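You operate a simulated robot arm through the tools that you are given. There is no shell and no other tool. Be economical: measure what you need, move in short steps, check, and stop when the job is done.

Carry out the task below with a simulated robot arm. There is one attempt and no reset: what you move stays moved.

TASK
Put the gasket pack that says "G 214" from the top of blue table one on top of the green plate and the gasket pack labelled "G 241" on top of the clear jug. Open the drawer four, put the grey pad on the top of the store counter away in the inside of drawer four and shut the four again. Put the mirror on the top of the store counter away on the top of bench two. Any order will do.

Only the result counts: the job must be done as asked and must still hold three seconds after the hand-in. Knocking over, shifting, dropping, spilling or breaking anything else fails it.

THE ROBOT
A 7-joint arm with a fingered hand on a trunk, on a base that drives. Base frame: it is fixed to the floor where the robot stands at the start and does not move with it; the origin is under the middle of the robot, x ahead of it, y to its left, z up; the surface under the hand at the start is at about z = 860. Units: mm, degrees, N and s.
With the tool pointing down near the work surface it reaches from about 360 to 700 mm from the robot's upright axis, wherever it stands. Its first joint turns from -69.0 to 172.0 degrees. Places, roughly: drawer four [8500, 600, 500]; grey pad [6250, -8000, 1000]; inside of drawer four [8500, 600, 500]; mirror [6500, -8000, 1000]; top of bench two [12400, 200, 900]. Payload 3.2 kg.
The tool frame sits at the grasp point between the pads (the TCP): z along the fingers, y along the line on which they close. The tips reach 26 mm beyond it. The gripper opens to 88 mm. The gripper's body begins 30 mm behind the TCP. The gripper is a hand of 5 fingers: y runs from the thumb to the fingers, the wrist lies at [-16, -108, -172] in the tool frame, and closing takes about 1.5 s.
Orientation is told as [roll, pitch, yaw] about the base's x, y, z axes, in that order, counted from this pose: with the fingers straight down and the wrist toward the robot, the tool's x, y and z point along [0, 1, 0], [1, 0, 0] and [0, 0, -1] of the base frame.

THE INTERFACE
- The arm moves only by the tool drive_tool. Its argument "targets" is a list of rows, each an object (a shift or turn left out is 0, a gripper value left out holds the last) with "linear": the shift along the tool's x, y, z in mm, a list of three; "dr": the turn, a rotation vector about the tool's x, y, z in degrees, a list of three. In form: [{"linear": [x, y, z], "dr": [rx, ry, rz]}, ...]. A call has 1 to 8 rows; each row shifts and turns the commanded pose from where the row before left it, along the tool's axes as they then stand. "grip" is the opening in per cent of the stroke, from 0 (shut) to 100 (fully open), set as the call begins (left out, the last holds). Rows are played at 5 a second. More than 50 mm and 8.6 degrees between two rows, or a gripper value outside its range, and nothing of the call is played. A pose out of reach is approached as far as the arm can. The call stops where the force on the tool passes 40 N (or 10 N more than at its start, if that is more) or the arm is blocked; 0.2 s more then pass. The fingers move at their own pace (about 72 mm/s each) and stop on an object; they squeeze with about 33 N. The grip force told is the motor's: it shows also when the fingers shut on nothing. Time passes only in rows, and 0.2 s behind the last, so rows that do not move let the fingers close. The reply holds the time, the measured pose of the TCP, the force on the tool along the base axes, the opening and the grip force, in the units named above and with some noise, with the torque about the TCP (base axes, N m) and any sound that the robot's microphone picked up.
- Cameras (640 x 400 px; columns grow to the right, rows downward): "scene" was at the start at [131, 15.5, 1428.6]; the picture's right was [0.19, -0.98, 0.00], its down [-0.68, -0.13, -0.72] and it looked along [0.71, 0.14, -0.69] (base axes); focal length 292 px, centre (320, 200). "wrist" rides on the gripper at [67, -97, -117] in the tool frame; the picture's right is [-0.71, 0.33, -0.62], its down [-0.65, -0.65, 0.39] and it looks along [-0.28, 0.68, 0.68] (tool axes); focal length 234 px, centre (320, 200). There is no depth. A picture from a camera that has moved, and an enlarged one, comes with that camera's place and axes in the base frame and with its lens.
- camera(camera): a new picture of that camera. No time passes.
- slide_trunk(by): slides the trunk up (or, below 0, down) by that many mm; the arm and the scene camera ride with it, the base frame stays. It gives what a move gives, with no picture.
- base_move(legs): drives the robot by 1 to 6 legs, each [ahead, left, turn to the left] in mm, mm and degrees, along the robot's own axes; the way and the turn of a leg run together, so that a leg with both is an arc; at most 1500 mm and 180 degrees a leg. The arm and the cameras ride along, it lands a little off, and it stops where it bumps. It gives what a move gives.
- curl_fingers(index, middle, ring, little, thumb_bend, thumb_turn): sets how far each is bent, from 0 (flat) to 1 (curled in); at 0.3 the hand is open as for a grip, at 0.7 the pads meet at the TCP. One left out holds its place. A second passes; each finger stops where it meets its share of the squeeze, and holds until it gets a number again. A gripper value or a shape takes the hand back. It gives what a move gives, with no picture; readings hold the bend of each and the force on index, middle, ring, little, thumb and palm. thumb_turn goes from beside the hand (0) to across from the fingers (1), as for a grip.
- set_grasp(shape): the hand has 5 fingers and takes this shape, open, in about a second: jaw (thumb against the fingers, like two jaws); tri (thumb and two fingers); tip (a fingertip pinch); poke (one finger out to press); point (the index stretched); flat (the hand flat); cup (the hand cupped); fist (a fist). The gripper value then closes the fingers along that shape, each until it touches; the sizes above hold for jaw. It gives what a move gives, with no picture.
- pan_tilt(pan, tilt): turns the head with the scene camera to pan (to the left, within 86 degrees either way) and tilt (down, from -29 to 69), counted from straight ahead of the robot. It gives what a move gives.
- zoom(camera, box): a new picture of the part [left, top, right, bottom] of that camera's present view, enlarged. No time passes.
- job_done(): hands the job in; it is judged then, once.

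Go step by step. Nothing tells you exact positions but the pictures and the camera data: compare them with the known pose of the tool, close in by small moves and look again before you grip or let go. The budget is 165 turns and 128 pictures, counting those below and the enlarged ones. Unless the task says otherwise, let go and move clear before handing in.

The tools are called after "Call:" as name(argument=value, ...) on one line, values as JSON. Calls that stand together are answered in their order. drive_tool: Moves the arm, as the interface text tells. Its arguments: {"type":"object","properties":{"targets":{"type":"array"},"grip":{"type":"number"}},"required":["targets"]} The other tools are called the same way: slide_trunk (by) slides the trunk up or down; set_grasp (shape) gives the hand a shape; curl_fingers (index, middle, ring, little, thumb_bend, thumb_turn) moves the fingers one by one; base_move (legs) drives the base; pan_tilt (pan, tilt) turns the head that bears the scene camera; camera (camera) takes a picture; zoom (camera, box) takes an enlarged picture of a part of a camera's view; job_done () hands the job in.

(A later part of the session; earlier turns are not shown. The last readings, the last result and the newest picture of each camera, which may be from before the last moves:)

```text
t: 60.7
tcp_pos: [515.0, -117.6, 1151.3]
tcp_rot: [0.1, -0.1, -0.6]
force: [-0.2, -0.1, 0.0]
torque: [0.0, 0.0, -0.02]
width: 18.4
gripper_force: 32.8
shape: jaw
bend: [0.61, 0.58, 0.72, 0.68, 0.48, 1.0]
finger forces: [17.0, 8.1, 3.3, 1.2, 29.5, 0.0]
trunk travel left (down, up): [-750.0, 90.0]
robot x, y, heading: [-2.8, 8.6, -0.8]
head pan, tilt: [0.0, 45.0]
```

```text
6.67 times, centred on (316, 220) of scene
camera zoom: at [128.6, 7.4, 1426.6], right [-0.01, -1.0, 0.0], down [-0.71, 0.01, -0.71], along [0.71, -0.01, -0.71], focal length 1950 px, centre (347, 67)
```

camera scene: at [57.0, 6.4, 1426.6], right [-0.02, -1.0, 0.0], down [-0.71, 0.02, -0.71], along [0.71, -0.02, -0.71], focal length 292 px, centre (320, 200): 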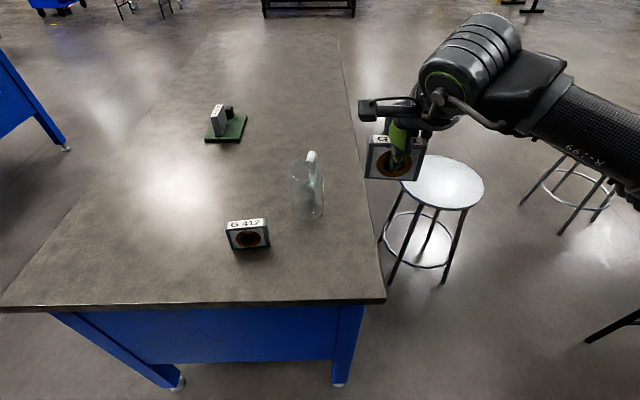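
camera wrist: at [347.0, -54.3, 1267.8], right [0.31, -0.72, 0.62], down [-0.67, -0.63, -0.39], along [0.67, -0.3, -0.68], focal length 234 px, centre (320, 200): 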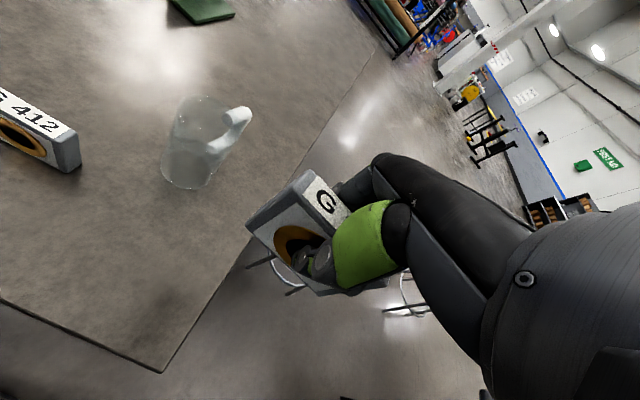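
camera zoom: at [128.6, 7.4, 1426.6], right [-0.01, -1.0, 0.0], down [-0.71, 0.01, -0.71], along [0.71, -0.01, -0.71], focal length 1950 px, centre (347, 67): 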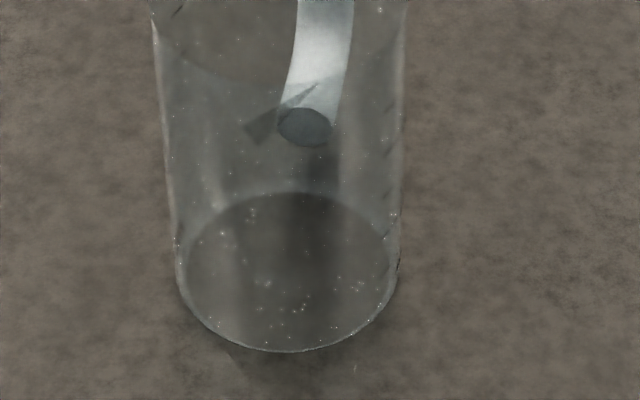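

The jug's axis is at about (590,23), its rim at z≈1000 and diameter ≈82 mm, with handle and spout along x. The pack's length along y therefore spans the rim; I'll move over it and check alignment.

Call:
drive_tool(targets=[{"linear": [36, 18, 0]}, {"linear": [36, 19, 0]}, {"linear": [36, 19, 0], "dr": [0, 0, -0.6]}, {"linear": [33, 19, 0]}, {"linear": [0, 0, 20]}, {"linear": [0, 0, 20]}, {}])

Call:
zoom(camera="scene", box=[240, 120, 400, 220])

Call:
zoom(camera="wrist", box=[180, 140, 420, 290])

```text
t: 62.3
tcp_pos: [592.2, 23.3, 1111.1]
tcp_rot: [-0.1, 0.0, 0.1]
force: [0.3, 0.3, -0.5]
torque: [0.06, 0.0, 0.02]
width: 18.6
gripper_force: 32.6
shape: jaw
bend: [0.61, 0.58, 0.72, 0.68, 0.48, 1.0]
finger forces: [17.0, 8.1, 3.3, 1.0, 29.4, 0.0]
trunk travel left (down, up): [-750.0, 90.0]
robot x, y, heading: [-4.3, 6.3, -0.6]
head pan, tilt: [0.0, 45.0]
```

```text
4.00 times, centred on (320, 170) of scene
camera zoom: at [128.0, 7.3, 1426.7], right [-0.01, -1.0, 0.0], down [-0.71, 0.01, -0.71], along [0.71, -0.01, -0.71], focal length 1170 px, centre (320, 320)
```

zoom: 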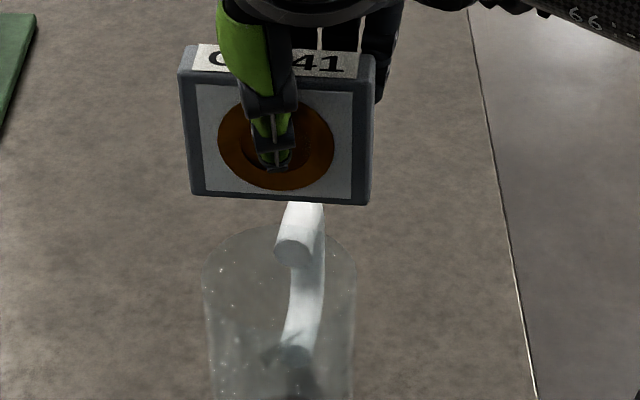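

```text
2.67 times, centred on (300, 215) of wrist
camera zoom: at [494.7, 90.4, 1228.2], right [0.33, -0.71, 0.62], down [-0.65, -0.65, -0.39], along [0.68, -0.28, -0.68], focal length 624 px, centre (373, 160)
```

zoom: 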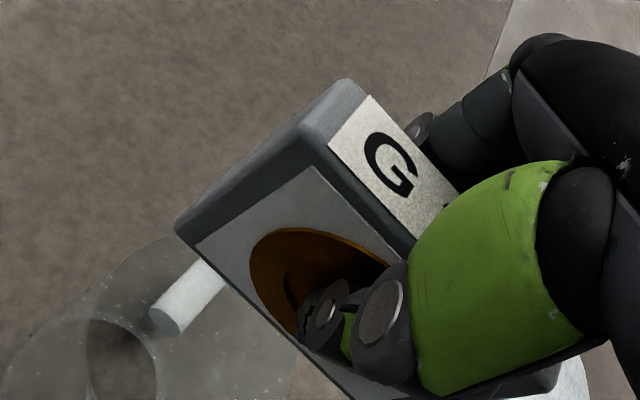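

The pack is aligned within ~1–2 mm of the jug axis. I'll lower to just above the rim and recheck.

Call:
drive_tool(targets=[{"linear": [0, -1, 20]}, {"linear": [0, 0, 15]}, {"linear": [0, 0, 10]}, {}])

Call:
zoom(camera="scene", box=[260, 140, 388, 220])

Call:
zoom(camera="wrist", box=[180, 140, 420, 290])

```text
t: 63.3
tcp_pos: [590.4, 21.2, 1064.4]
tcp_rot: [-0.1, 0.0, 0.1]
force: [-0.2, 0.6, 0.0]
torque: [-0.01, 0.01, -0.01]
width: 18.4
gripper_force: 32.9
shape: jaw
bend: [0.61, 0.58, 0.72, 0.68, 0.48, 1.0]
finger forces: [17.1, 8.0, 3.3, 1.0, 29.5, 0.0]
trunk travel left (down, up): [-750.0, 90.0]
robot x, y, heading: [-2.3, 6.3, -0.4]
head pan, tilt: [0.0, 45.0]
```

```text
5.00 times, centred on (324, 180) of scene
camera zoom: at [128.2, 7.4, 1426.6], right [-0.01, -1.0, 0.0], down [-0.71, 0.01, -0.71], along [0.71, -0.01, -0.71], focal length 1462 px, centre (300, 300)
```

zoom: 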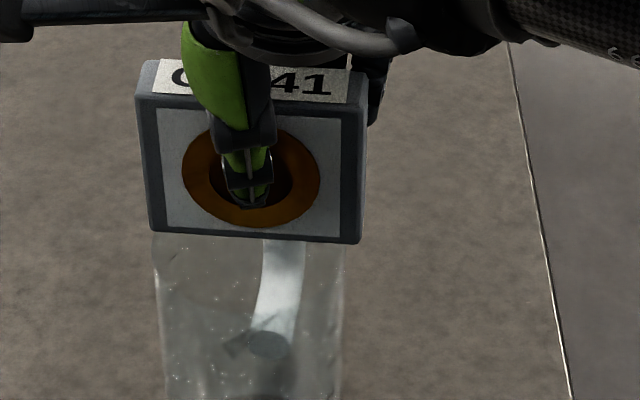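

```text
2.67 times, centred on (300, 215) of wrist
camera zoom: at [494.2, 89.3, 1181.7], right [0.33, -0.71, 0.62], down [-0.65, -0.65, -0.39], along [0.68, -0.28, -0.68], focal length 624 px, centre (373, 160)
```

zoom: 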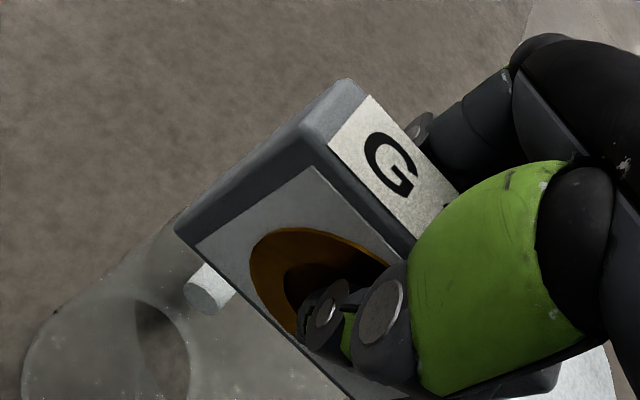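

The pack sits about 3–4 mm too far right relative to the jug, so I'll shift it left, then lower in small steps to contact.

Call:
drive_tool(targets=[{"linear": [3.5, 0, 0]}, {"linear": [0, 0, 3]}, {"linear": [0, 0, 2]}, {}])

Call:
zoom(camera="scene", box=[260, 140, 388, 220])

```text
t: 64.3
tcp_pos: [590.5, 25.8, 1060.4]
tcp_rot: [0.0, 0.0, 0.1]
force: [0.3, 0.1, -0.5]
torque: [0.0, 0.03, 0.01]
width: 18.3
gripper_force: 33.2
shape: jaw
bend: [0.61, 0.58, 0.72, 0.68, 0.48, 1.0]
finger forces: [17.1, 7.9, 3.3, 1.0, 29.4, 0.0]
trunk travel left (down, up): [-750.0, 90.0]
robot x, y, heading: [-0.9, 6.4, -0.2]
head pan, tilt: [0.0, 45.0]
```

```text
5.00 times, centred on (324, 180) of scene
camera zoom: at [128.3, 7.4, 1426.6], right [-0.01, -1.0, 0.0], down [-0.71, 0.01, -0.71], along [0.71, -0.01, -0.71], focal length 1462 px, centre (300, 300)
```

zoom: 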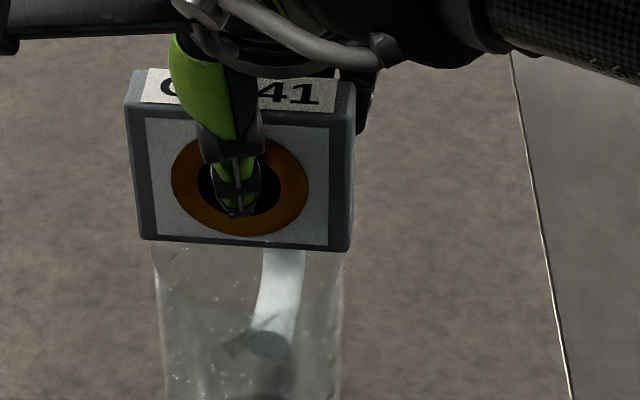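

Alignment is within about 1 mm. I'll lower in 1–2 mm steps until contact.

Call:
drive_tool(targets=[{"linear": [-1, 0, 1.5]}, {"linear": [0, 0, 1.5]}, {"linear": [0, 0, 1]}, {"linear": [0, 0, 1]}, {}])

Call:
zoom(camera="scene", box=[260, 140, 388, 220])

```text
t: 65.5
tcp_pos: [591.2, 26.4, 1056.1]
tcp_rot: [0.1, -0.1, 0.0]
force: [-0.7, 0.7, -0.9]
torque: [0.03, 0.0, 0.0]
width: 18.7
gripper_force: 33.2
shape: jaw
bend: [0.61, 0.58, 0.72, 0.68, 0.48, 1.0]
finger forces: [17.2, 8.0, 3.3, 1.0, 29.5, 0.1]
trunk travel left (down, up): [-750.0, 90.0]
robot x, y, heading: [-3.1, 7.5, -0.6]
head pan, tilt: [0.0, 45.0]
```

```text
5.00 times, centred on (324, 180) of scene
camera zoom: at [128.3, 7.4, 1426.6], right [-0.01, -1.0, 0.0], down [-0.71, 0.01, -0.71], along [0.71, -0.01, -0.71], focal length 1462 px, centre (300, 300)
```

zoom: 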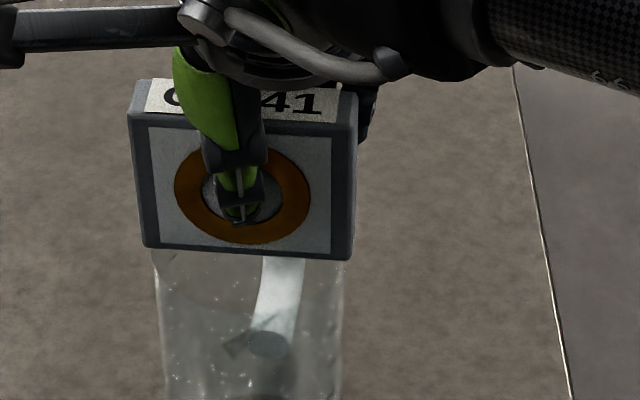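

Still no contact; I'll continue in 1 mm steps and read the force.

Call:
drive_tool(targets=[{"linear": [0, 0, 1]}, {"linear": [0, 0, 1]}, {"linear": [0, 0, 1]}, {"linear": [0, 0, 0.5]}])

```text
t: 66.5
tcp_pos: [589.9, 25.8, 1056.2]
tcp_rot: [0.0, -0.2, 0.0]
force: [1.7, -1.2, 5.8]
torque: [0.01, -0.02, 0.01]
width: 18.5
gripper_force: 32.8
shape: jaw
bend: [0.61, 0.58, 0.72, 0.68, 0.48, 1.0]
finger forces: [18.6, 8.7, 3.6, 1.3, 30.3, 0.1]
trunk travel left (down, up): [-750.0, 90.0]
robot x, y, heading: [-1.6, 9.8, -0.5]
head pan, tilt: [0.0, 45.0]
```

Contact at the rim (5.8 N). One look at both ends before I let go.

Call:
zoom(camera="scene", box=[260, 140, 388, 220])

Call:
zoom(camera="wrist", box=[180, 140, 420, 290])

```text
5.00 times, centred on (324, 180) of scene
camera zoom: at [127.5, 7.1, 1426.8], right [-0.01, -1.0, 0.0], down [-0.71, 0.01, -0.71], along [0.71, -0.01, -0.71], focal length 1462 px, centre (300, 300)
```

zoom: 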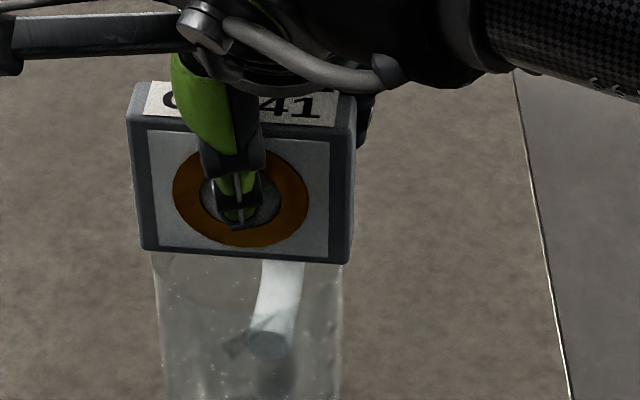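

```text
2.67 times, centred on (300, 215) of wrist
camera zoom: at [492.7, 93.4, 1170.9], right [0.33, -0.71, 0.62], down [-0.65, -0.65, -0.39], along [0.68, -0.28, -0.68], focal length 624 px, centre (373, 160)
```

zoom: 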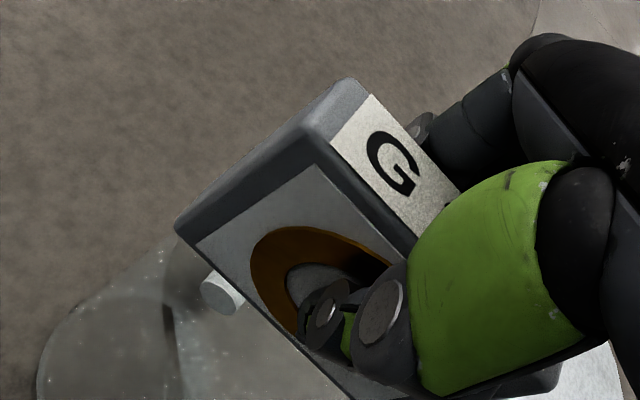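

Ends overhang evenly and x fits. Releasing now.

Call:
drive_tool(targets=[{}, {}, {}, {}, {}, {}, {}], grip=100)

Call:
zoom(camera="scene", box=[260, 140, 388, 220])

```text
t: 68.1
tcp_pos: [590.7, 27.5, 1053.3]
tcp_rot: [0.0, 0.1, 0.1]
force: [0.1, -0.3, -0.2]
torque: [0.0, 0.02, -0.01]
width: 87.8
gripper_force: 0.0
shape: jaw
bend: [0.3, 0.3, 0.3, 0.3, 0.3, 0.97]
finger forces: [0.0, 0.0, 0.0, 0.1, 0.1, 0.0]
trunk travel left (down, up): [-750.0, 90.0]
robot x, y, heading: [-4.2, 6.8, -0.4]
head pan, tilt: [0.0, 45.0]
```

```text
5.00 times, centred on (324, 180) of scene
camera zoom: at [128.2, 7.4, 1426.6], right [-0.01, -1.0, 0.0], down [-0.71, 0.01, -0.71], along [0.71, -0.01, -0.71], focal length 1462 px, centre (300, 300)
```

zoom: 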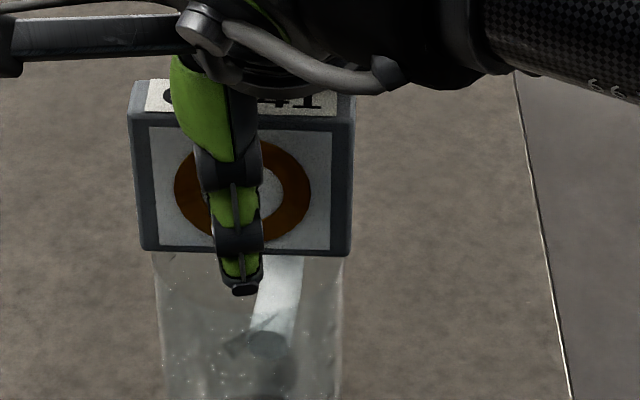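

It stands on the jug. I'll lift the hand straight up, retract and check.

Call:
drive_tool(targets=[{"linear": [0, 0, -15]}, {"linear": [0, 0, -30]}, {"linear": [0, 0, -40]}, {"linear": [0, 0, -40]}, {"linear": [0, 0, -40]}, {"linear": [0, -40, 0]}, {"linear": [0, -48, 0]}, {"linear": [0, -48, 0]}])

Call:
camera(camera="scene")

```text
t: 69.9
tcp_pos: [451.3, 26.4, 1217.6]
tcp_rot: [-0.1, -0.1, 0.1]
force: [-0.1, -0.2, -0.1]
torque: [-0.03, -0.06, 0.0]
width: 87.8
gripper_force: 0.1
shape: jaw
bend: [0.3, 0.3, 0.3, 0.3, 0.3, 0.97]
finger forces: [0.0, 0.1, 0.0, 0.1, 0.0, 0.0]
trunk travel left (down, up): [-750.0, 90.0]
robot x, y, heading: [-4.6, 8.6, -0.4]
head pan, tilt: [0.0, 45.0]
```

```text
80 pictures are left
camera scene: at [125.8, 7.0, 1426.9], right [-0.01, -1.0, 0.0], down [-0.71, 0.01, -0.71], along [0.71, -0.01, -0.71], focal length 292 px, centre (320, 200)
```

scene: 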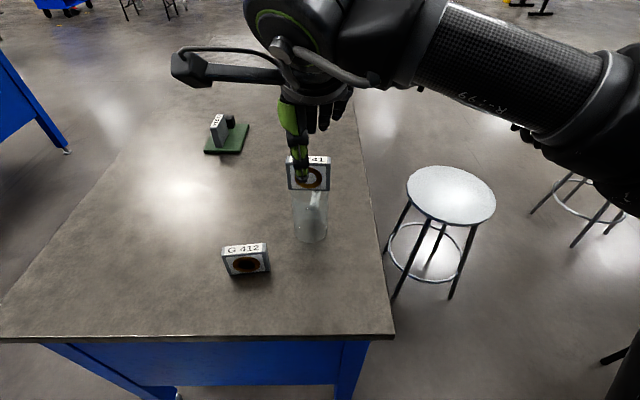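

Both packs are placed. Next is the store counter near (6250,-8000); I'll go out by the left aisle, past the table's far end, and look ahead for obstacles.

Call:
base_move(legs=[[-120, 0, 0.4], [0, 1250, 0], [1500, 0, 0]])

Call:
pan_tilt(pan=-15, tilt=18)

Call:
camera(camera="scene")

```text
t: 83.9
tcp_pos: [1809.1, 1270.0, 1216.3]
tcp_rot: [0.1, -0.1, 1.2]
force: [1.0, 0.3, -0.3]
torque: [-0.01, -0.01, 0.0]
width: 87.8
gripper_force: 0.0
shape: jaw
bend: [0.3, 0.3, 0.3, 0.3, 0.3, 0.97]
finger forces: [0.0, 0.0, 0.0, 0.0, 0.1, 0.1]
trunk travel left (down, up): [-750.0, 90.0]
robot x, y, heading: [1352.9, 1247.0, 0.7]
head pan, tilt: [0.0, 45.0]
```

```text
t: 84.8
tcp_pos: [1808.7, 1270.5, 1216.9]
tcp_rot: [0.0, 0.0, 1.2]
force: [-0.4, 0.4, 0.2]
torque: [-0.03, 0.03, -0.02]
width: 87.8
gripper_force: 0.2
shape: jaw
bend: [0.3, 0.3, 0.3, 0.3, 0.3, 0.97]
finger forces: [0.0, 0.0, 0.1, 0.0, 0.1, 0.0]
trunk travel left (down, up): [-750.0, 90.0]
robot x, y, heading: [1350.0, 1242.9, 0.6]
head pan, tilt: [-15.0, 18.0]
```

```text
79 pictures are left
camera scene: at [1492.4, 1220.9, 1468.5], right [-0.25, -0.97, 0.0], down [-0.3, 0.08, -0.95], along [0.92, -0.24, -0.31], focal length 292 px, centre (320, 200)
```

scene: 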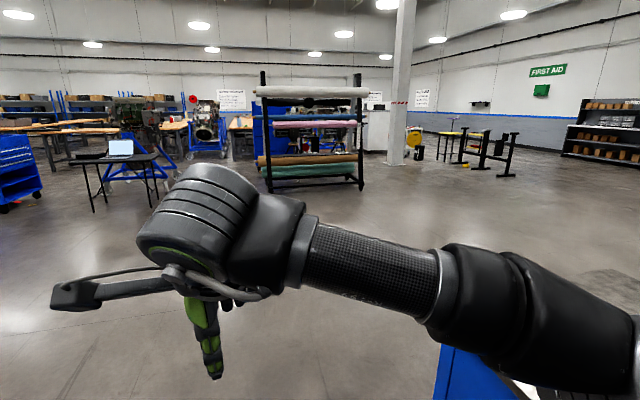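

The way ahead is open. I'll pass the table's end, turn towards the counter and look again.

Call:
base_move(legs=[[1450, 0, 0], [0, 0, -68]])

Call:
pan_tilt(pan=0, tilt=15)

Call:
camera(camera="scene")

```text
t: 94.9
tcp_pos: [2957.2, 830.8, 1215.4]
tcp_rot: [0.0, 0.0, -68.9]
force: [-0.7, 0.1, -0.3]
torque: [0.02, 0.01, 0.01]
width: 87.8
gripper_force: 0.0
shape: jaw
bend: [0.3, 0.3, 0.3, 0.3, 0.3, 0.97]
finger forces: [0.1, 0.1, 0.0, 0.0, 0.0, 0.1]
trunk travel left (down, up): [-750.0, 90.0]
robot x, y, heading: [2778.0, 1252.0, -69.6]
head pan, tilt: [-15.0, 18.0]
```

```text
t: 95.7
tcp_pos: [2958.5, 830.7, 1216.7]
tcp_rot: [0.0, 0.0, -68.8]
force: [-0.5, -0.6, -0.1]
torque: [0.0, 0.02, 0.01]
width: 88.0
gripper_force: 0.2
shape: jaw
bend: [0.3, 0.3, 0.3, 0.3, 0.3, 0.97]
finger forces: [0.0, 0.0, 0.1, 0.0, 0.0, 0.1]
trunk travel left (down, up): [-750.0, 90.0]
robot x, y, heading: [2777.5, 1252.1, -69.5]
head pan, tilt: [0.0, 15.0]
```

```text
78 pictures are left
camera scene: at [2827.6, 1116.9, 1473.5], right [-0.94, -0.35, 0.0], down [-0.09, 0.24, -0.97], along [0.34, -0.9, -0.26], focal length 292 px, centre (320, 200)
```

scene: 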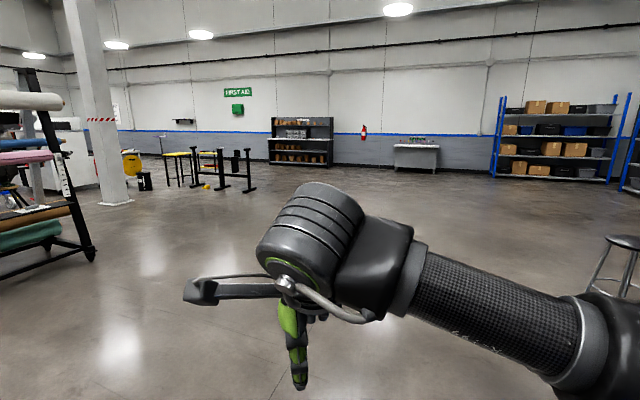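

The black store counter is straight ahead, about 9 m away, and the floor is clear. I'll drive most of the way.

Call:
base_move(legs=[[1450, 0, 0], [1450, 0, 0], [1450, 0, 0], [1450, 0, 0]])

Call:
camera(camera="scene")

```text
t: 123.0
tcp_pos: [5039.8, -4520.6, 1217.9]
tcp_rot: [0.1, -0.1, -67.5]
force: [-0.1, 1.1, -1.0]
torque: [-0.01, -0.01, 0.02]
width: 88.0
gripper_force: 0.0
shape: jaw
bend: [0.3, 0.3, 0.3, 0.3, 0.3, 0.97]
finger forces: [0.0, 0.0, 0.1, 0.0, 0.1, 0.1]
trunk travel left (down, up): [-750.0, 90.0]
robot x, y, heading: [4850.4, -4104.2, -68.1]
head pan, tilt: [0.0, 15.0]
```

```text
77 pictures are left
camera scene: at [4903.0, -4237.3, 1473.5], right [-0.93, -0.37, 0.0], down [-0.1, 0.24, -0.97], along [0.36, -0.9, -0.26], focal length 292 px, centre (320, 200)
```

scene: 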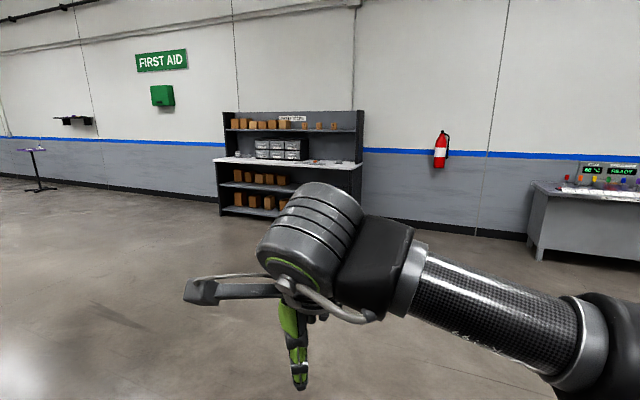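

The store counter is ahead, with items on its white top. I'll zoom in to locate them.

Call:
zoom(camera="scene", box=[204, 104, 380, 214])

```text
3.64 times, centred on (292, 159) of scene
camera zoom: at [4903.0, -4237.3, 1473.5], right [-0.93, -0.37, 0.0], down [-0.1, 0.24, -0.97], along [0.36, -0.9, -0.26], focal length 1064 px, centre (422, 349)
```

zoom: 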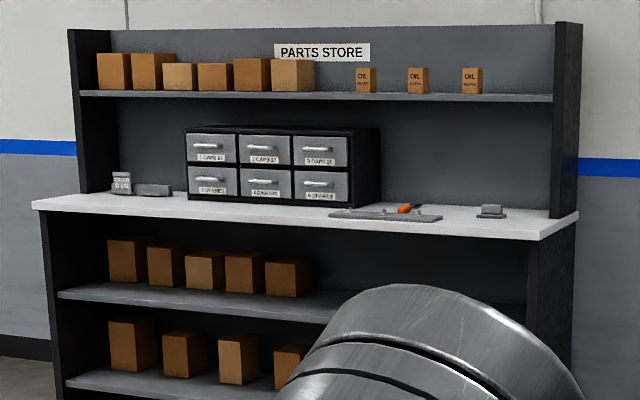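

Call:
base_move(legs=[[0, 0, 9], [1300, 0, 0], [1250, 0, 0], [0, 0, -31]])

Call:
pan_tilt(pan=0, tilt=20)

Call:
camera(camera="scene")

```text
t: 137.6
tcp_pos: [6253.7, -6701.9, 1216.2]
tcp_rot: [0.0, 0.0, -88.6]
force: [0.3, 0.2, 0.6]
torque: [-0.04, -0.01, 0.0]
width: 88.0
gripper_force: 0.0
shape: jaw
bend: [0.3, 0.3, 0.3, 0.3, 0.3, 0.97]
finger forces: [0.1, 0.0, 0.1, 0.0, 0.0, 0.0]
trunk travel left (down, up): [-750.0, 90.0]
robot x, y, heading: [6229.1, -6243.9, -89.1]
head pan, tilt: [0.0, 15.0]
```

```text
t: 138.3
tcp_pos: [6253.4, -6703.1, 1216.2]
tcp_rot: [0.1, 0.0, -88.6]
force: [0.9, 0.5, -0.6]
torque: [0.03, -0.01, 0.04]
width: 88.1
gripper_force: 0.1
shape: jaw
bend: [0.3, 0.3, 0.3, 0.3, 0.3, 0.97]
finger forces: [0.0, 0.1, 0.0, 0.0, 0.0, 0.2]
trunk travel left (down, up): [-750.0, 90.0]
robot x, y, heading: [6224.7, -6245.1, -89.1]
head pan, tilt: [0.0, 20.0]
```

```text
75 pictures are left
camera scene: at [6226.6, -6388.5, 1465.4], right [-1.0, -0.01, 0.0], down [-0.01, 0.34, -0.94], along [0.01, -0.94, -0.34], focal length 292 px, centre (320, 200)
```

scene: 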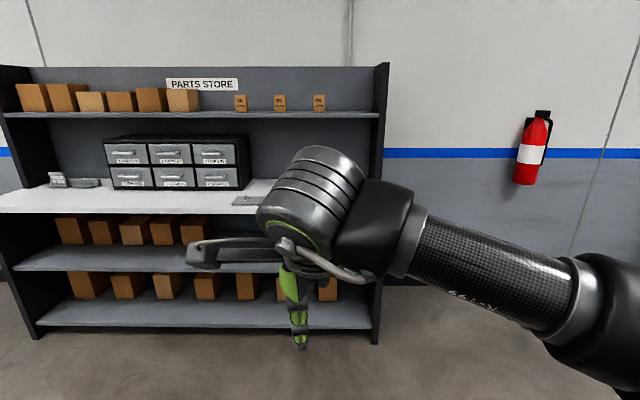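

The counter front is near y -7780 at z≈900. I'll move closer and use both cameras.

Call:
base_move(legs=[[900, 0, -0.9], [0, 200, 0]])

Call:
pan_tilt(pan=0, tilt=30)

Call:
camera(camera="scene")

Call:
camera(camera="wrist")

```text
t: 144.2
tcp_pos: [6440.5, -7602.3, 1216.8]
tcp_rot: [0.0, -0.1, -90.4]
force: [-1.1, -0.1, 0.1]
torque: [0.02, -0.03, -0.01]
width: 87.6
gripper_force: 0.0
shape: jaw
bend: [0.3, 0.3, 0.3, 0.3, 0.3, 0.97]
finger forces: [0.0, 0.0, 0.1, 0.0, 0.0, 0.1]
trunk travel left (down, up): [-750.0, 90.0]
robot x, y, heading: [6423.2, -7144.3, -90.6]
head pan, tilt: [0.0, 20.0]
```

```text
t: 144.9
tcp_pos: [6441.9, -7601.1, 1217.3]
tcp_rot: [0.0, -0.1, -90.4]
force: [0.1, -0.8, 0.2]
torque: [-0.06, 0.0, 0.01]
width: 87.9
gripper_force: 0.1
shape: jaw
bend: [0.3, 0.3, 0.3, 0.3, 0.3, 0.97]
finger forces: [0.1, 0.0, 0.0, 0.0, 0.0, 0.0]
trunk travel left (down, up): [-750.0, 90.0]
robot x, y, heading: [6424.1, -7145.6, -90.7]
head pan, tilt: [0.0, 30.0]
```

```text
74 pictures are left
camera scene: at [6423.3, -7285.1, 1449.3], right [-1.0, 0.01, 0.0], down [0.01, 0.5, -0.87], along [-0.01, -0.87, -0.5], focal length 292 px, centre (320, 200)
```

scene: 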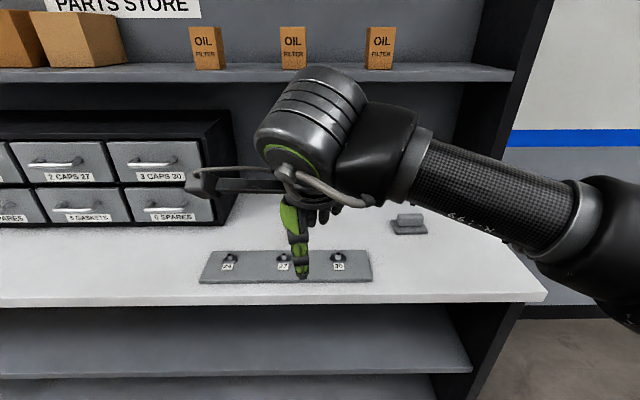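

```text
73 pictures are left
camera wrist: at [6508.6, -7504.4, 1333.7], right [-0.71, -0.33, 0.62], down [-0.65, 0.66, -0.39], along [-0.28, -0.68, -0.68], focal length 234 px, centre (320, 200)
```

wrist: 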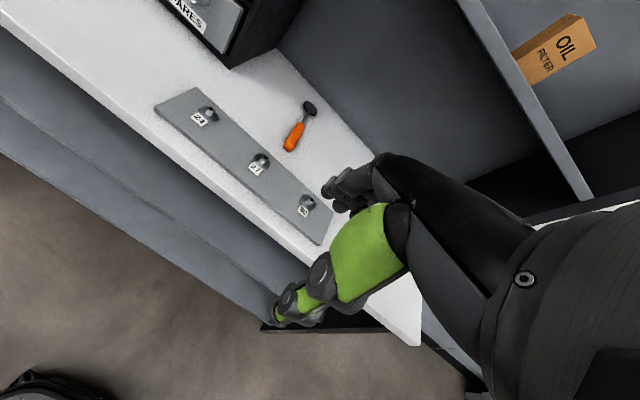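

The orange-handled inspection mirror lies near (6490,-8025), the small grey pad with a grip near (6135,-8035), and the counter top is at z≈907. I'll drive up to the counter, then measure the mirror from above.

Call:
base_move(legs=[[280, 0, 0.6]])

Call:
camera(camera="wrist")

Call:
zoom(camera="scene", box=[120, 170, 520, 400])

```text
t: 146.9
tcp_pos: [6442.7, -7880.5, 1217.2]
tcp_rot: [0.0, -0.1, -89.7]
force: [-0.5, -0.6, -0.2]
torque: [-0.01, -0.01, -0.02]
width: 88.0
gripper_force: 0.0
shape: jaw
bend: [0.3, 0.3, 0.3, 0.3, 0.3, 0.97]
finger forces: [0.0, 0.0, 0.0, 0.0, 0.1, 0.0]
trunk travel left (down, up): [-750.0, 90.0]
robot x, y, heading: [6420.0, -7425.4, -90.3]
head pan, tilt: [0.0, 30.0]
```

```text
72 pictures are left
camera wrist: at [6509.3, -7782.2, 1333.8], right [-0.71, -0.33, 0.62], down [-0.65, 0.65, -0.39], along [-0.28, -0.68, -0.68], focal length 234 px, centre (320, 200)
```

wrist: 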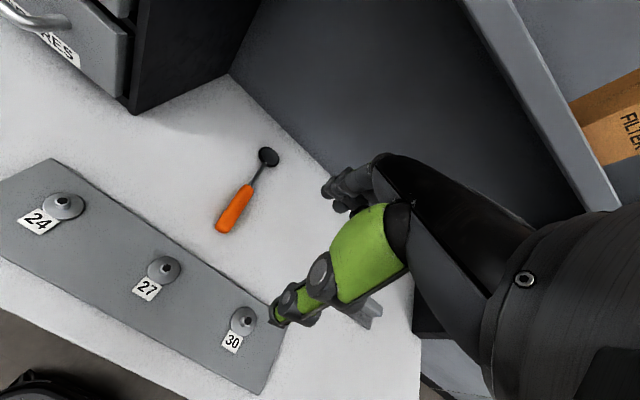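

```text
1.60 times, centred on (320, 285) of scene
camera zoom: at [6421.9, -7563.8, 1449.3], right [-1.0, 0.0, 0.0], down [0.0, 0.5, -0.87], along [0.0, -0.87, -0.5], focal length 468 px, centre (320, 64)
```

zoom: 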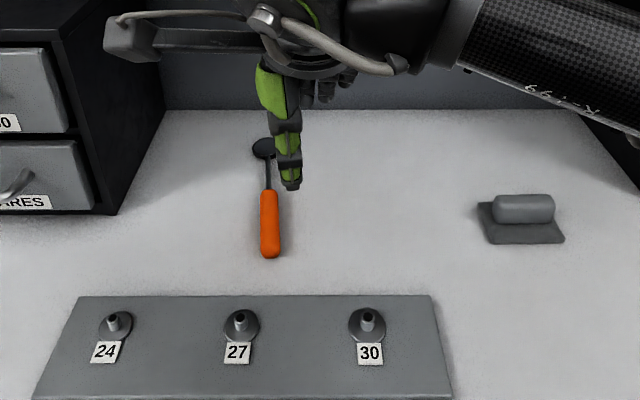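

The mirror's handle runs from about (6485,-7978) to (6495,-8090), nearly along y. I'll move 65 mm closer and turn the hand 90° so it closes across the handle.

Call:
base_move(legs=[[65, 0, 0.3]])

Call:
drive_tool(targets=[{"linear": [6, 0, 0], "dr": [0, 0, -8.5]}, {"linear": [6, 0, 0], "dr": [0, 0, -8.5]}, {"linear": [6, 0, 0], "dr": [0, 0, -8.5]}, {"linear": [6, 0, 0], "dr": [0, 0, -8.5]}, {"linear": [6, 0, 0], "dr": [0, 0, -8.5]}, {"linear": [6, 0, 0], "dr": [0, 0, -8.5]}, {"linear": [6, 0, 0], "dr": [0, 0, -8.5]}, {"linear": [6, 0, 0], "dr": [0, 0, -8.5]}])

Call:
drive_tool(targets=[{"dr": [0, 0, -8.5]}, {"dr": [0, 0, -8.5]}, {"linear": [0, 0, 30]}, {"linear": [0, 0, 30]}])

Call:
camera(camera="scene")

```text
t: 147.9
tcp_pos: [6445.7, -7944.6, 1216.7]
tcp_rot: [0.0, -0.2, -89.4]
force: [0.2, -0.3, 0.3]
torque: [0.0, -0.01, -0.01]
width: 87.9
gripper_force: 0.2
shape: jaw
bend: [0.3, 0.3, 0.3, 0.3, 0.3, 0.97]
finger forces: [0.0, 0.0, 0.1, 0.1, 0.0, 0.0]
trunk travel left (down, up): [-750.0, 90.0]
robot x, y, heading: [6423.7, -7483.1, -90.0]
head pan, tilt: [0.0, 30.0]
```

```text
t: 149.7
tcp_pos: [6486.5, -7911.7, 1214.6]
tcp_rot: [-0.1, 0.0, -27.2]
force: [-0.8, 1.3, 0.9]
torque: [-0.03, -0.03, 0.03]
width: 88.1
gripper_force: 0.1
shape: jaw
bend: [0.3, 0.3, 0.3, 0.3, 0.3, 0.97]
finger forces: [0.0, 0.0, 0.0, 0.0, 0.0, 0.0]
out of reach, approached as far as the arm can: row 7, 8
trunk travel left (down, up): [-750.0, 90.0]
robot x, y, heading: [6419.6, -7489.3, -90.1]
head pan, tilt: [0.0, 30.0]
```

```text
t: 150.7
tcp_pos: [6494.3, -7835.1, 1111.9]
tcp_rot: [1.1, -0.8, -14.2]
force: [0.1, 0.7, -0.4]
torque: [0.01, 0.03, 0.0]
width: 88.0
gripper_force: 0.1
shape: jaw
bend: [0.3, 0.3, 0.3, 0.3, 0.3, 0.97]
finger forces: [0.0, 0.1, 0.0, 0.0, 0.1, 0.0]
out of reach, approached as far as the arm can: row 1, 2, 3, 4
trunk travel left (down, up): [-750.0, 90.0]
robot x, y, heading: [6425.5, -7485.4, -89.9]
head pan, tilt: [0.0, 30.0]
```

```text
70 pictures are left
camera scene: at [6422.5, -7627.3, 1449.4], right [-1.0, 0.0, 0.0], down [0.0, 0.5, -0.87], along [0.0, -0.87, -0.5], focal length 292 px, centre (320, 200)
```

scene: 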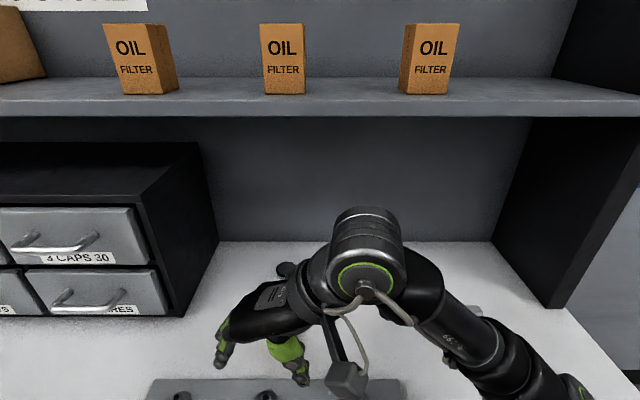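

The wrist hits a joint limit turning this way. I'll turn back and use the opposite direction, after strafing left so that less twist is needed.

Call:
drive_tool(targets=[{"linear": [0, 0, -30], "dr": [0, 0, 8.5]}, {"linear": [0, 0, -30], "dr": [0, 0, 8.5]}, {"dr": [0, 0, 8.5]}, {"dr": [0, 0, 8.5]}, {"dr": [0, 0, 8.5]}, {"dr": [0, 0, 8.5]}, {"dr": [0, 0, 8.5]}, {"dr": [0, 0, 8.5]}])

```text
t: 152.5
tcp_pos: [6490.8, -7837.6, 1171.4]
tcp_rot: [1.2, 0.9, -82.3]
force: [0.1, -0.3, 0.5]
torque: [0.03, -0.01, 0.0]
width: 87.9
gripper_force: 0.0
shape: jaw
bend: [0.3, 0.3, 0.3, 0.3, 0.3, 0.97]
finger forces: [0.1, 0.0, 0.0, 0.1, 0.1, 0.0]
trunk travel left (down, up): [-750.0, 90.0]
robot x, y, heading: [6427.5, -7488.3, -89.9]
head pan, tilt: [0.0, 30.0]
```

Call:
base_move(legs=[[0, 260, 0]])

Call:
drive_tool(targets=[{"linear": [-30, 0, 0], "dr": [0, 0, 8.5]}, {"linear": [-30, 0, 0], "dr": [0, 0, 8.5]}, {"linear": [-30, 0, 0], "dr": [0, 0, 8.5]}, {"linear": [-30, 0, 0], "dr": [0, 0, 8.5]}, {"linear": [-30, 0, 0], "dr": [0, 0, 8.5]}, {"linear": [-30, 0, 0], "dr": [0, 0, 8.5]}])

Call:
camera(camera="scene")

```text
t: 154.3
tcp_pos: [6743.2, -7839.9, 1169.9]
tcp_rot: [1.1, 0.9, -82.6]
force: [-0.3, -0.1, 0.5]
torque: [-0.01, 0.02, 0.01]
width: 88.0
gripper_force: 0.1
shape: jaw
bend: [0.3, 0.3, 0.3, 0.3, 0.3, 0.97]
finger forces: [0.1, 0.0, 0.0, 0.1, 0.1, 0.0]
trunk travel left (down, up): [-750.0, 90.0]
robot x, y, heading: [6672.8, -7491.7, -90.3]
head pan, tilt: [0.0, 30.0]
```

```text
t: 155.7
tcp_pos: [6573.1, -7793.9, 1168.7]
tcp_rot: [0.3, 1.5, -133.7]
force: [-0.2, -0.4, 0.3]
torque: [0.02, 0.01, -0.02]
width: 88.1
gripper_force: 0.1
shape: jaw
bend: [0.3, 0.3, 0.3, 0.3, 0.3, 0.97]
finger forces: [0.1, 0.0, 0.0, 0.0, 0.0, 0.0]
trunk travel left (down, up): [-750.0, 90.0]
robot x, y, heading: [6677.3, -7489.8, -90.7]
head pan, tilt: [0.0, 30.0]
```

```text
69 pictures are left
camera scene: at [6676.0, -7627.3, 1449.4], right [-1.0, 0.01, 0.0], down [0.0, 0.5, -0.87], along [-0.01, -0.87, -0.5], focal length 292 px, centre (320, 200)
```

scene: 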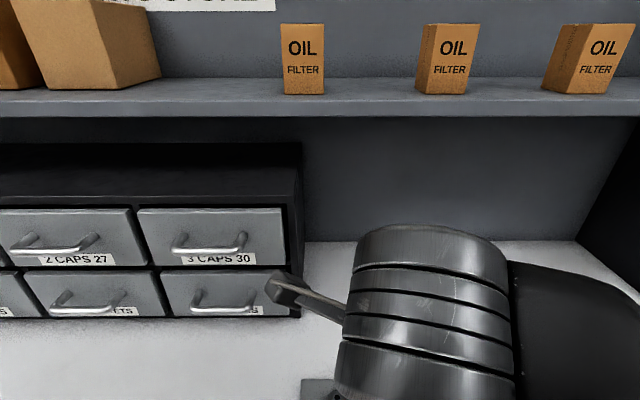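

Call:
drive_tool(targets=[{"linear": [17.7, 37.4, 0], "dr": [1, 1.1, 0]}, {"linear": [17.7, 37.4, 0]}, {"linear": [17.7, 37.4, 0]}, {"linear": [17.7, 37.4, 0]}, {"linear": [17.7, 37.4, 0]}, {"linear": [17.7, 37.4, 0]}])

Call:
drive_tool(targets=[{"dr": [0, 0, 8]}, {"dr": [0, 0, 8]}, {"dr": [0, 0, 8]}, {"dr": [0, 0, 8]}, {"dr": [0, 0, 8]}])

Call:
camera(camera="wrist")

Call:
camera(camera="scene")

```text
t: 157.1
tcp_pos: [6496.0, -8036.4, 1161.3]
tcp_rot: [1.1, 2.5, -133.6]
force: [1.0, -0.5, -0.1]
torque: [0.0, -0.03, 0.02]
width: 87.8
gripper_force: 0.0
shape: jaw
bend: [0.3, 0.3, 0.3, 0.3, 0.3, 0.97]
finger forces: [0.0, 0.1, 0.0, 0.0, 0.0, 0.1]
trunk travel left (down, up): [-750.0, 90.0]
robot x, y, heading: [6674.8, -7489.5, -90.4]
head pan, tilt: [0.0, 30.0]
```

```text
t: 158.3
tcp_pos: [6497.1, -8032.9, 1162.6]
tcp_rot: [-0.8, 2.7, -173.8]
force: [0.8, -0.1, -0.1]
torque: [0.02, 0.03, -0.01]
width: 87.9
gripper_force: 0.1
shape: jaw
bend: [0.3, 0.3, 0.3, 0.3, 0.3, 0.97]
finger forces: [0.0, 0.1, 0.0, 0.1, 0.1, 0.0]
trunk travel left (down, up): [-750.0, 90.0]
robot x, y, heading: [6679.3, -7489.4, -90.4]
head pan, tilt: [0.0, 30.0]
```

```text
68 pictures are left
camera wrist: at [6596.8, -8090.8, 1281.7], right [-0.43, 0.66, 0.62], down [0.6, 0.72, -0.35], along [-0.68, 0.22, -0.7], focal length 234 px, centre (320, 200)
```

wrist: 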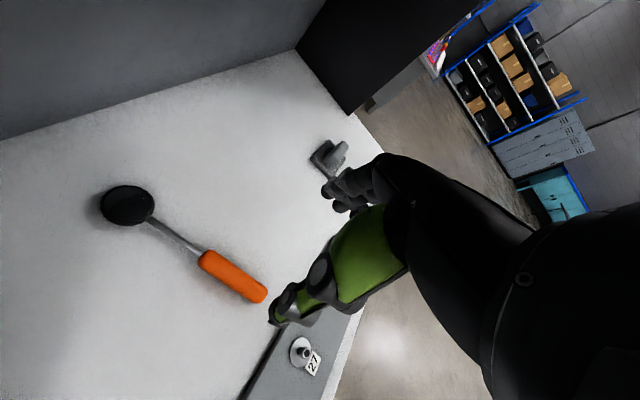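

```text
67 pictures are left
camera scene: at [6677.4, -7629.3, 1449.2], right [-1.0, 0.01, 0.0], down [0.0, 0.5, -0.87], along [-0.01, -0.87, -0.5], focal length 292 px, centre (320, 200)
```

scene: 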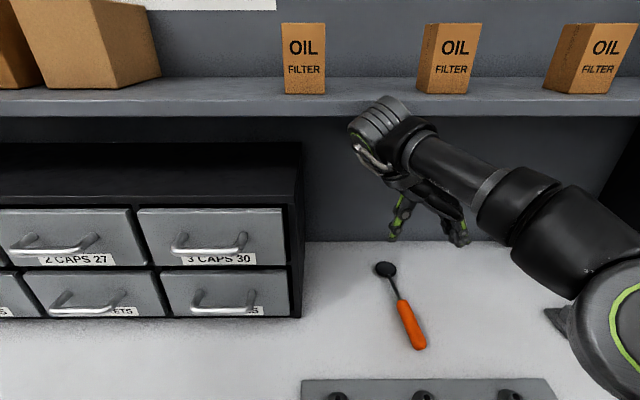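

The hand is turned across the handle, whose middle is at about (6485,-8025). I'll correct tilt and position, descend part way and check.

Call:
drive_tool(targets=[{"dr": [-2.7, 0.8, 0]}, {"linear": [-9, 10.5, 0]}, {"linear": [0, 0, 40]}, {"linear": [0, 0, 40]}, {"linear": [0, 0, 40]}, {"linear": [0, 0, 40]}])

Call:
camera(camera="wrist")

Call:
zoom(camera="scene", box=[320, 220, 480, 370])

```text
t: 159.7
tcp_pos: [6485.0, -8029.7, 1001.9]
tcp_rot: [0.1, -0.1, -173.6]
force: [-0.9, 0.1, -0.5]
torque: [-0.01, 0.01, -0.01]
width: 88.0
gripper_force: 0.2
shape: jaw
bend: [0.3, 0.3, 0.3, 0.3, 0.3, 0.97]
finger forces: [0.1, 0.0, 0.0, 0.1, 0.0, 0.0]
trunk travel left (down, up): [-750.0, 90.0]
robot x, y, heading: [6677.2, -7486.6, -90.3]
head pan, tilt: [0.0, 30.0]
```

```text
66 pictures are left
camera wrist: at [6588.9, -8084.3, 1119.6], right [-0.41, 0.67, 0.62], down [0.58, 0.72, -0.39], along [-0.71, 0.2, -0.68], focal length 234 px, centre (320, 200)
```

wrist: 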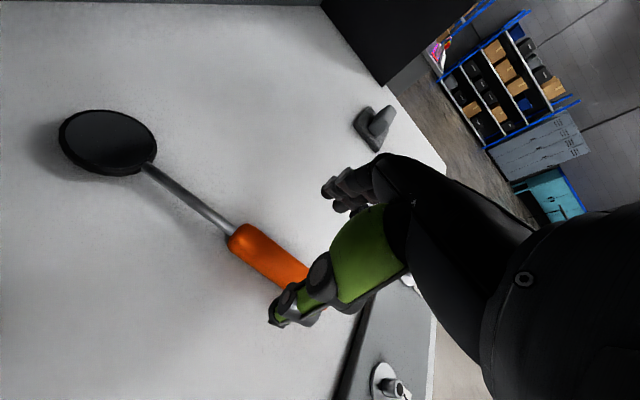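

```text
2.67 times, centred on (400, 295) of scene
camera zoom: at [6676.9, -7629.9, 1449.2], right [-1.0, 0.01, 0.0], down [0.0, 0.5, -0.87], along [-0.01, -0.87, -0.5], focal length 780 px, centre (107, -53)
```

zoom: 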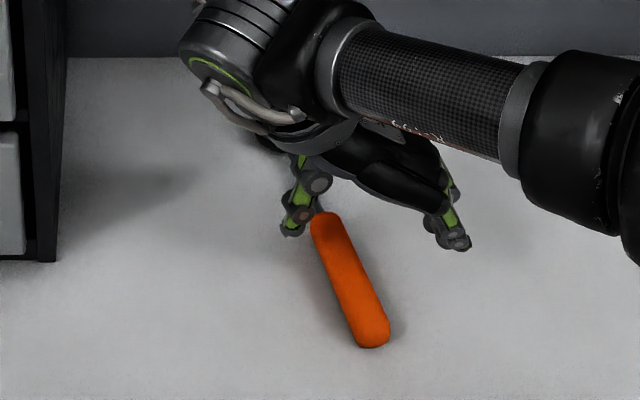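

Alignment projects onto the handle's middle. I'll descend to z≈936 with the force guard.

Call:
drive_tool(targets=[{"linear": [0, 0, 25]}, {"linear": [0, 0, 20]}, {"linear": [0, 0, 12]}, {"linear": [0, 0, 8]}, {}])

Call:
zoom(camera="scene", box=[340, 250, 460, 350])

```text
t: 161.0
tcp_pos: [6487.1, -8029.7, 944.6]
tcp_rot: [1.1, -0.4, -173.6]
force: [1.4, 2.1, 18.2]
torque: [0.18, 0.5, -0.09]
width: 87.6
gripper_force: 0.2
shape: jaw
bend: [0.3, 0.28, 0.3, 0.3, 0.3, 0.98]
finger forces: [0.0, 13.3, 0.1, 0.0, 5.3, 0.1]
trunk travel left (down, up): [-750.0, 90.0]
robot x, y, heading: [6681.2, -7491.8, -90.4]
head pan, tilt: [0.0, 30.0]
stopped in row 5: the force on the tool passed its limit at 41 N (the readings are from after the stop); the commanded pose is now the measured one
```

```text
4.00 times, centred on (400, 300) of scene
camera zoom: at [6678.7, -7626.0, 1449.4], right [-1.0, 0.01, 0.0], down [0.0, 0.5, -0.87], along [-0.01, -0.87, -0.5], focal length 1170 px, centre (0, -200)
```

zoom: 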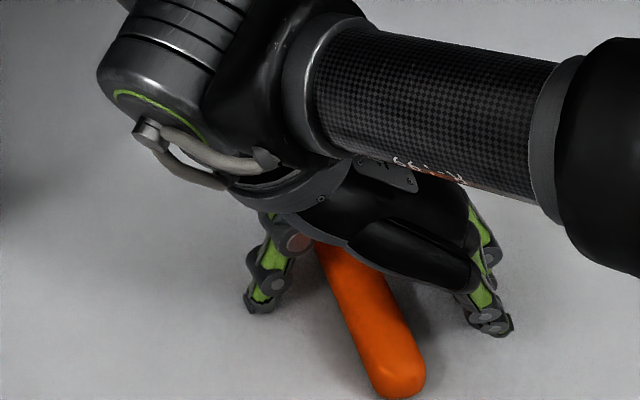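

Fingertips just touched the counter (top ≈ z 915). I'll rise 7 mm and close on the handle.

Call:
drive_tool(targets=[{"linear": [0, 0, -7], "dr": [0.4, -1, 0]}, {}])

Call:
drive_tool(targets=[{}, {}, {}, {}, {}, {}, {}, {}], grip=0)

Call:
zoom(camera="scene", box=[340, 250, 460, 350])

Call:
camera(camera="wrist")

```text
t: 161.6
tcp_pos: [6486.3, -8030.0, 946.6]
tcp_rot: [-0.4, 0.3, -173.7]
force: [0.4, -0.6, -0.1]
torque: [0.0, -0.04, -0.02]
width: 88.0
gripper_force: 0.0
shape: jaw
bend: [0.3, 0.3, 0.3, 0.3, 0.3, 0.97]
finger forces: [0.0, 0.1, 0.0, 0.0, 0.0, 0.0]
trunk travel left (down, up): [-750.0, 90.0]
robot x, y, heading: [6678.4, -7490.1, -90.6]
head pan, tilt: [0.0, 30.0]
```

```text
t: 163.4
tcp_pos: [6485.8, -8029.2, 947.7]
tcp_rot: [-0.1, 0.3, -173.6]
force: [-0.1, 0.5, 0.4]
torque: [0.01, -0.04, 0.03]
width: 21.3
gripper_force: 33.1
shape: jaw
bend: [0.62, 0.58, 0.72, 0.66, 0.45, 1.0]
finger forces: [17.1, 7.6, 3.4, 1.9, 30.4, 0.1]
trunk travel left (down, up): [-750.0, 90.0]
robot x, y, heading: [6676.1, -7488.4, -90.5]
head pan, tilt: [0.0, 30.0]
```

```text
4.00 times, centred on (400, 300) of scene
camera zoom: at [6677.0, -7628.7, 1449.3], right [-1.0, 0.01, 0.0], down [0.0, 0.5, -0.87], along [-0.01, -0.87, -0.5], focal length 1170 px, centre (0, -200)
```

zoom: 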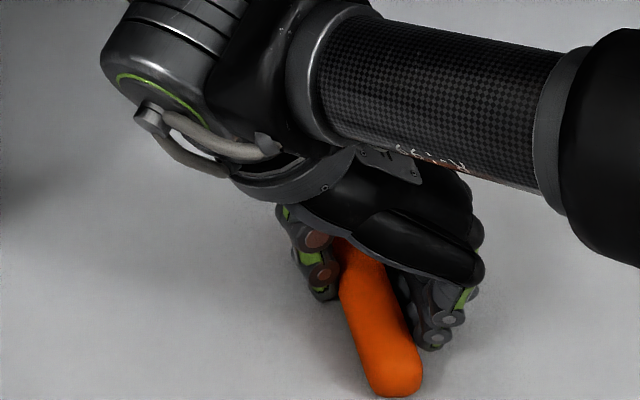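

```text
62 pictures are left
camera wrist: at [6590.0, -8084.6, 1064.7], right [-0.41, 0.66, 0.63], down [0.58, 0.72, -0.38], along [-0.7, 0.2, -0.68], focal length 234 px, centre (320, 200)
```

wrist: 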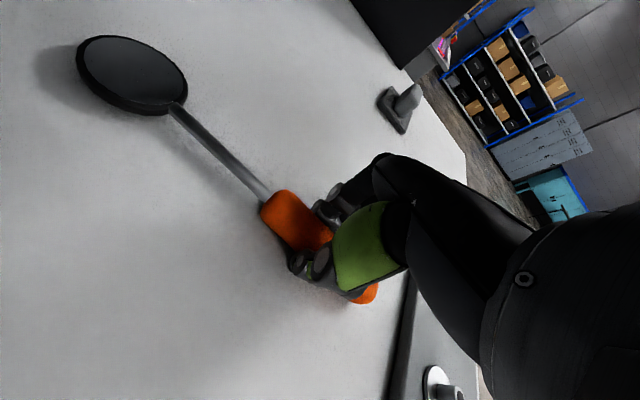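

The mirror is gripped. I'll lift it and draw it back from the counter.

Call:
drive_tool(targets=[{"linear": [0, 0, -20]}, {"linear": [0, 0, -35]}, {"linear": [0, 0, -40]}, {"linear": [0, 0, -40]}, {"linear": [0, 0, -30]}, {"linear": [-40, 0, 0]}, {"linear": [-45, 0, 0]}, {"linear": [-45, 0, 0]}])

Call:
camera(camera="wrist")

Call:
camera(camera="scene")

```text
t: 165.2
tcp_pos: [6469.4, -7900.7, 1111.4]
tcp_rot: [-0.2, 0.3, -173.7]
force: [0.5, 0.3, -0.8]
torque: [0.0, -0.01, 0.03]
width: 20.9
gripper_force: 32.8
shape: jaw
bend: [0.62, 0.58, 0.72, 0.67, 0.45, 0.99]
finger forces: [17.5, 7.5, 3.3, 1.6, 30.0, 0.0]
trunk travel left (down, up): [-750.0, 90.0]
robot x, y, heading: [6674.7, -7484.9, -90.5]
head pan, tilt: [0.0, 30.0]
```

```text
61 pictures are left
camera wrist: at [6573.6, -7954.1, 1229.6], right [-0.41, 0.67, 0.62], down [0.58, 0.72, -0.38], along [-0.7, 0.2, -0.68], focal length 234 px, centre (320, 200)
```

wrist: 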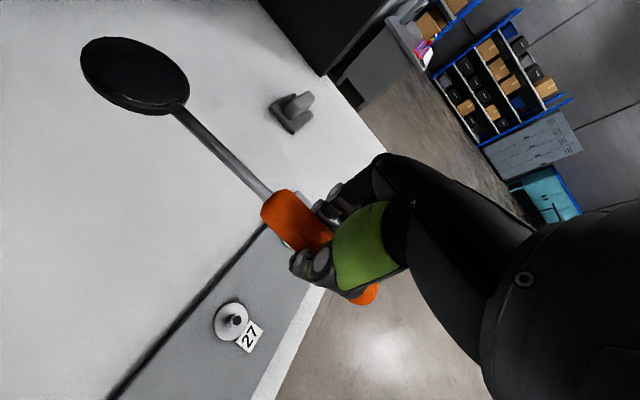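

```text
60 pictures are left
camera scene: at [6676.0, -7626.4, 1449.5], right [-1.0, 0.01, 0.0], down [0.0, 0.5, -0.87], along [-0.01, -0.87, -0.5], focal length 292 px, centre (320, 200)
```

scene: 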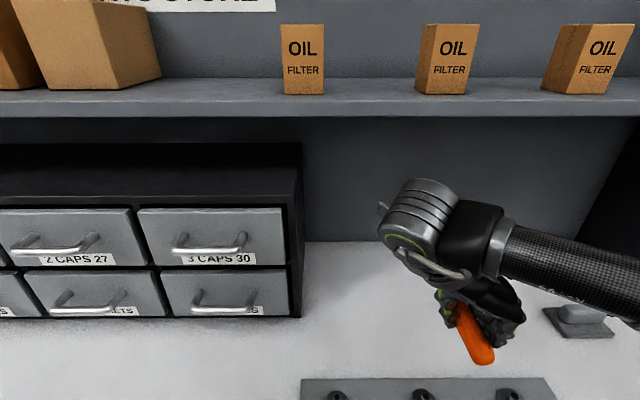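

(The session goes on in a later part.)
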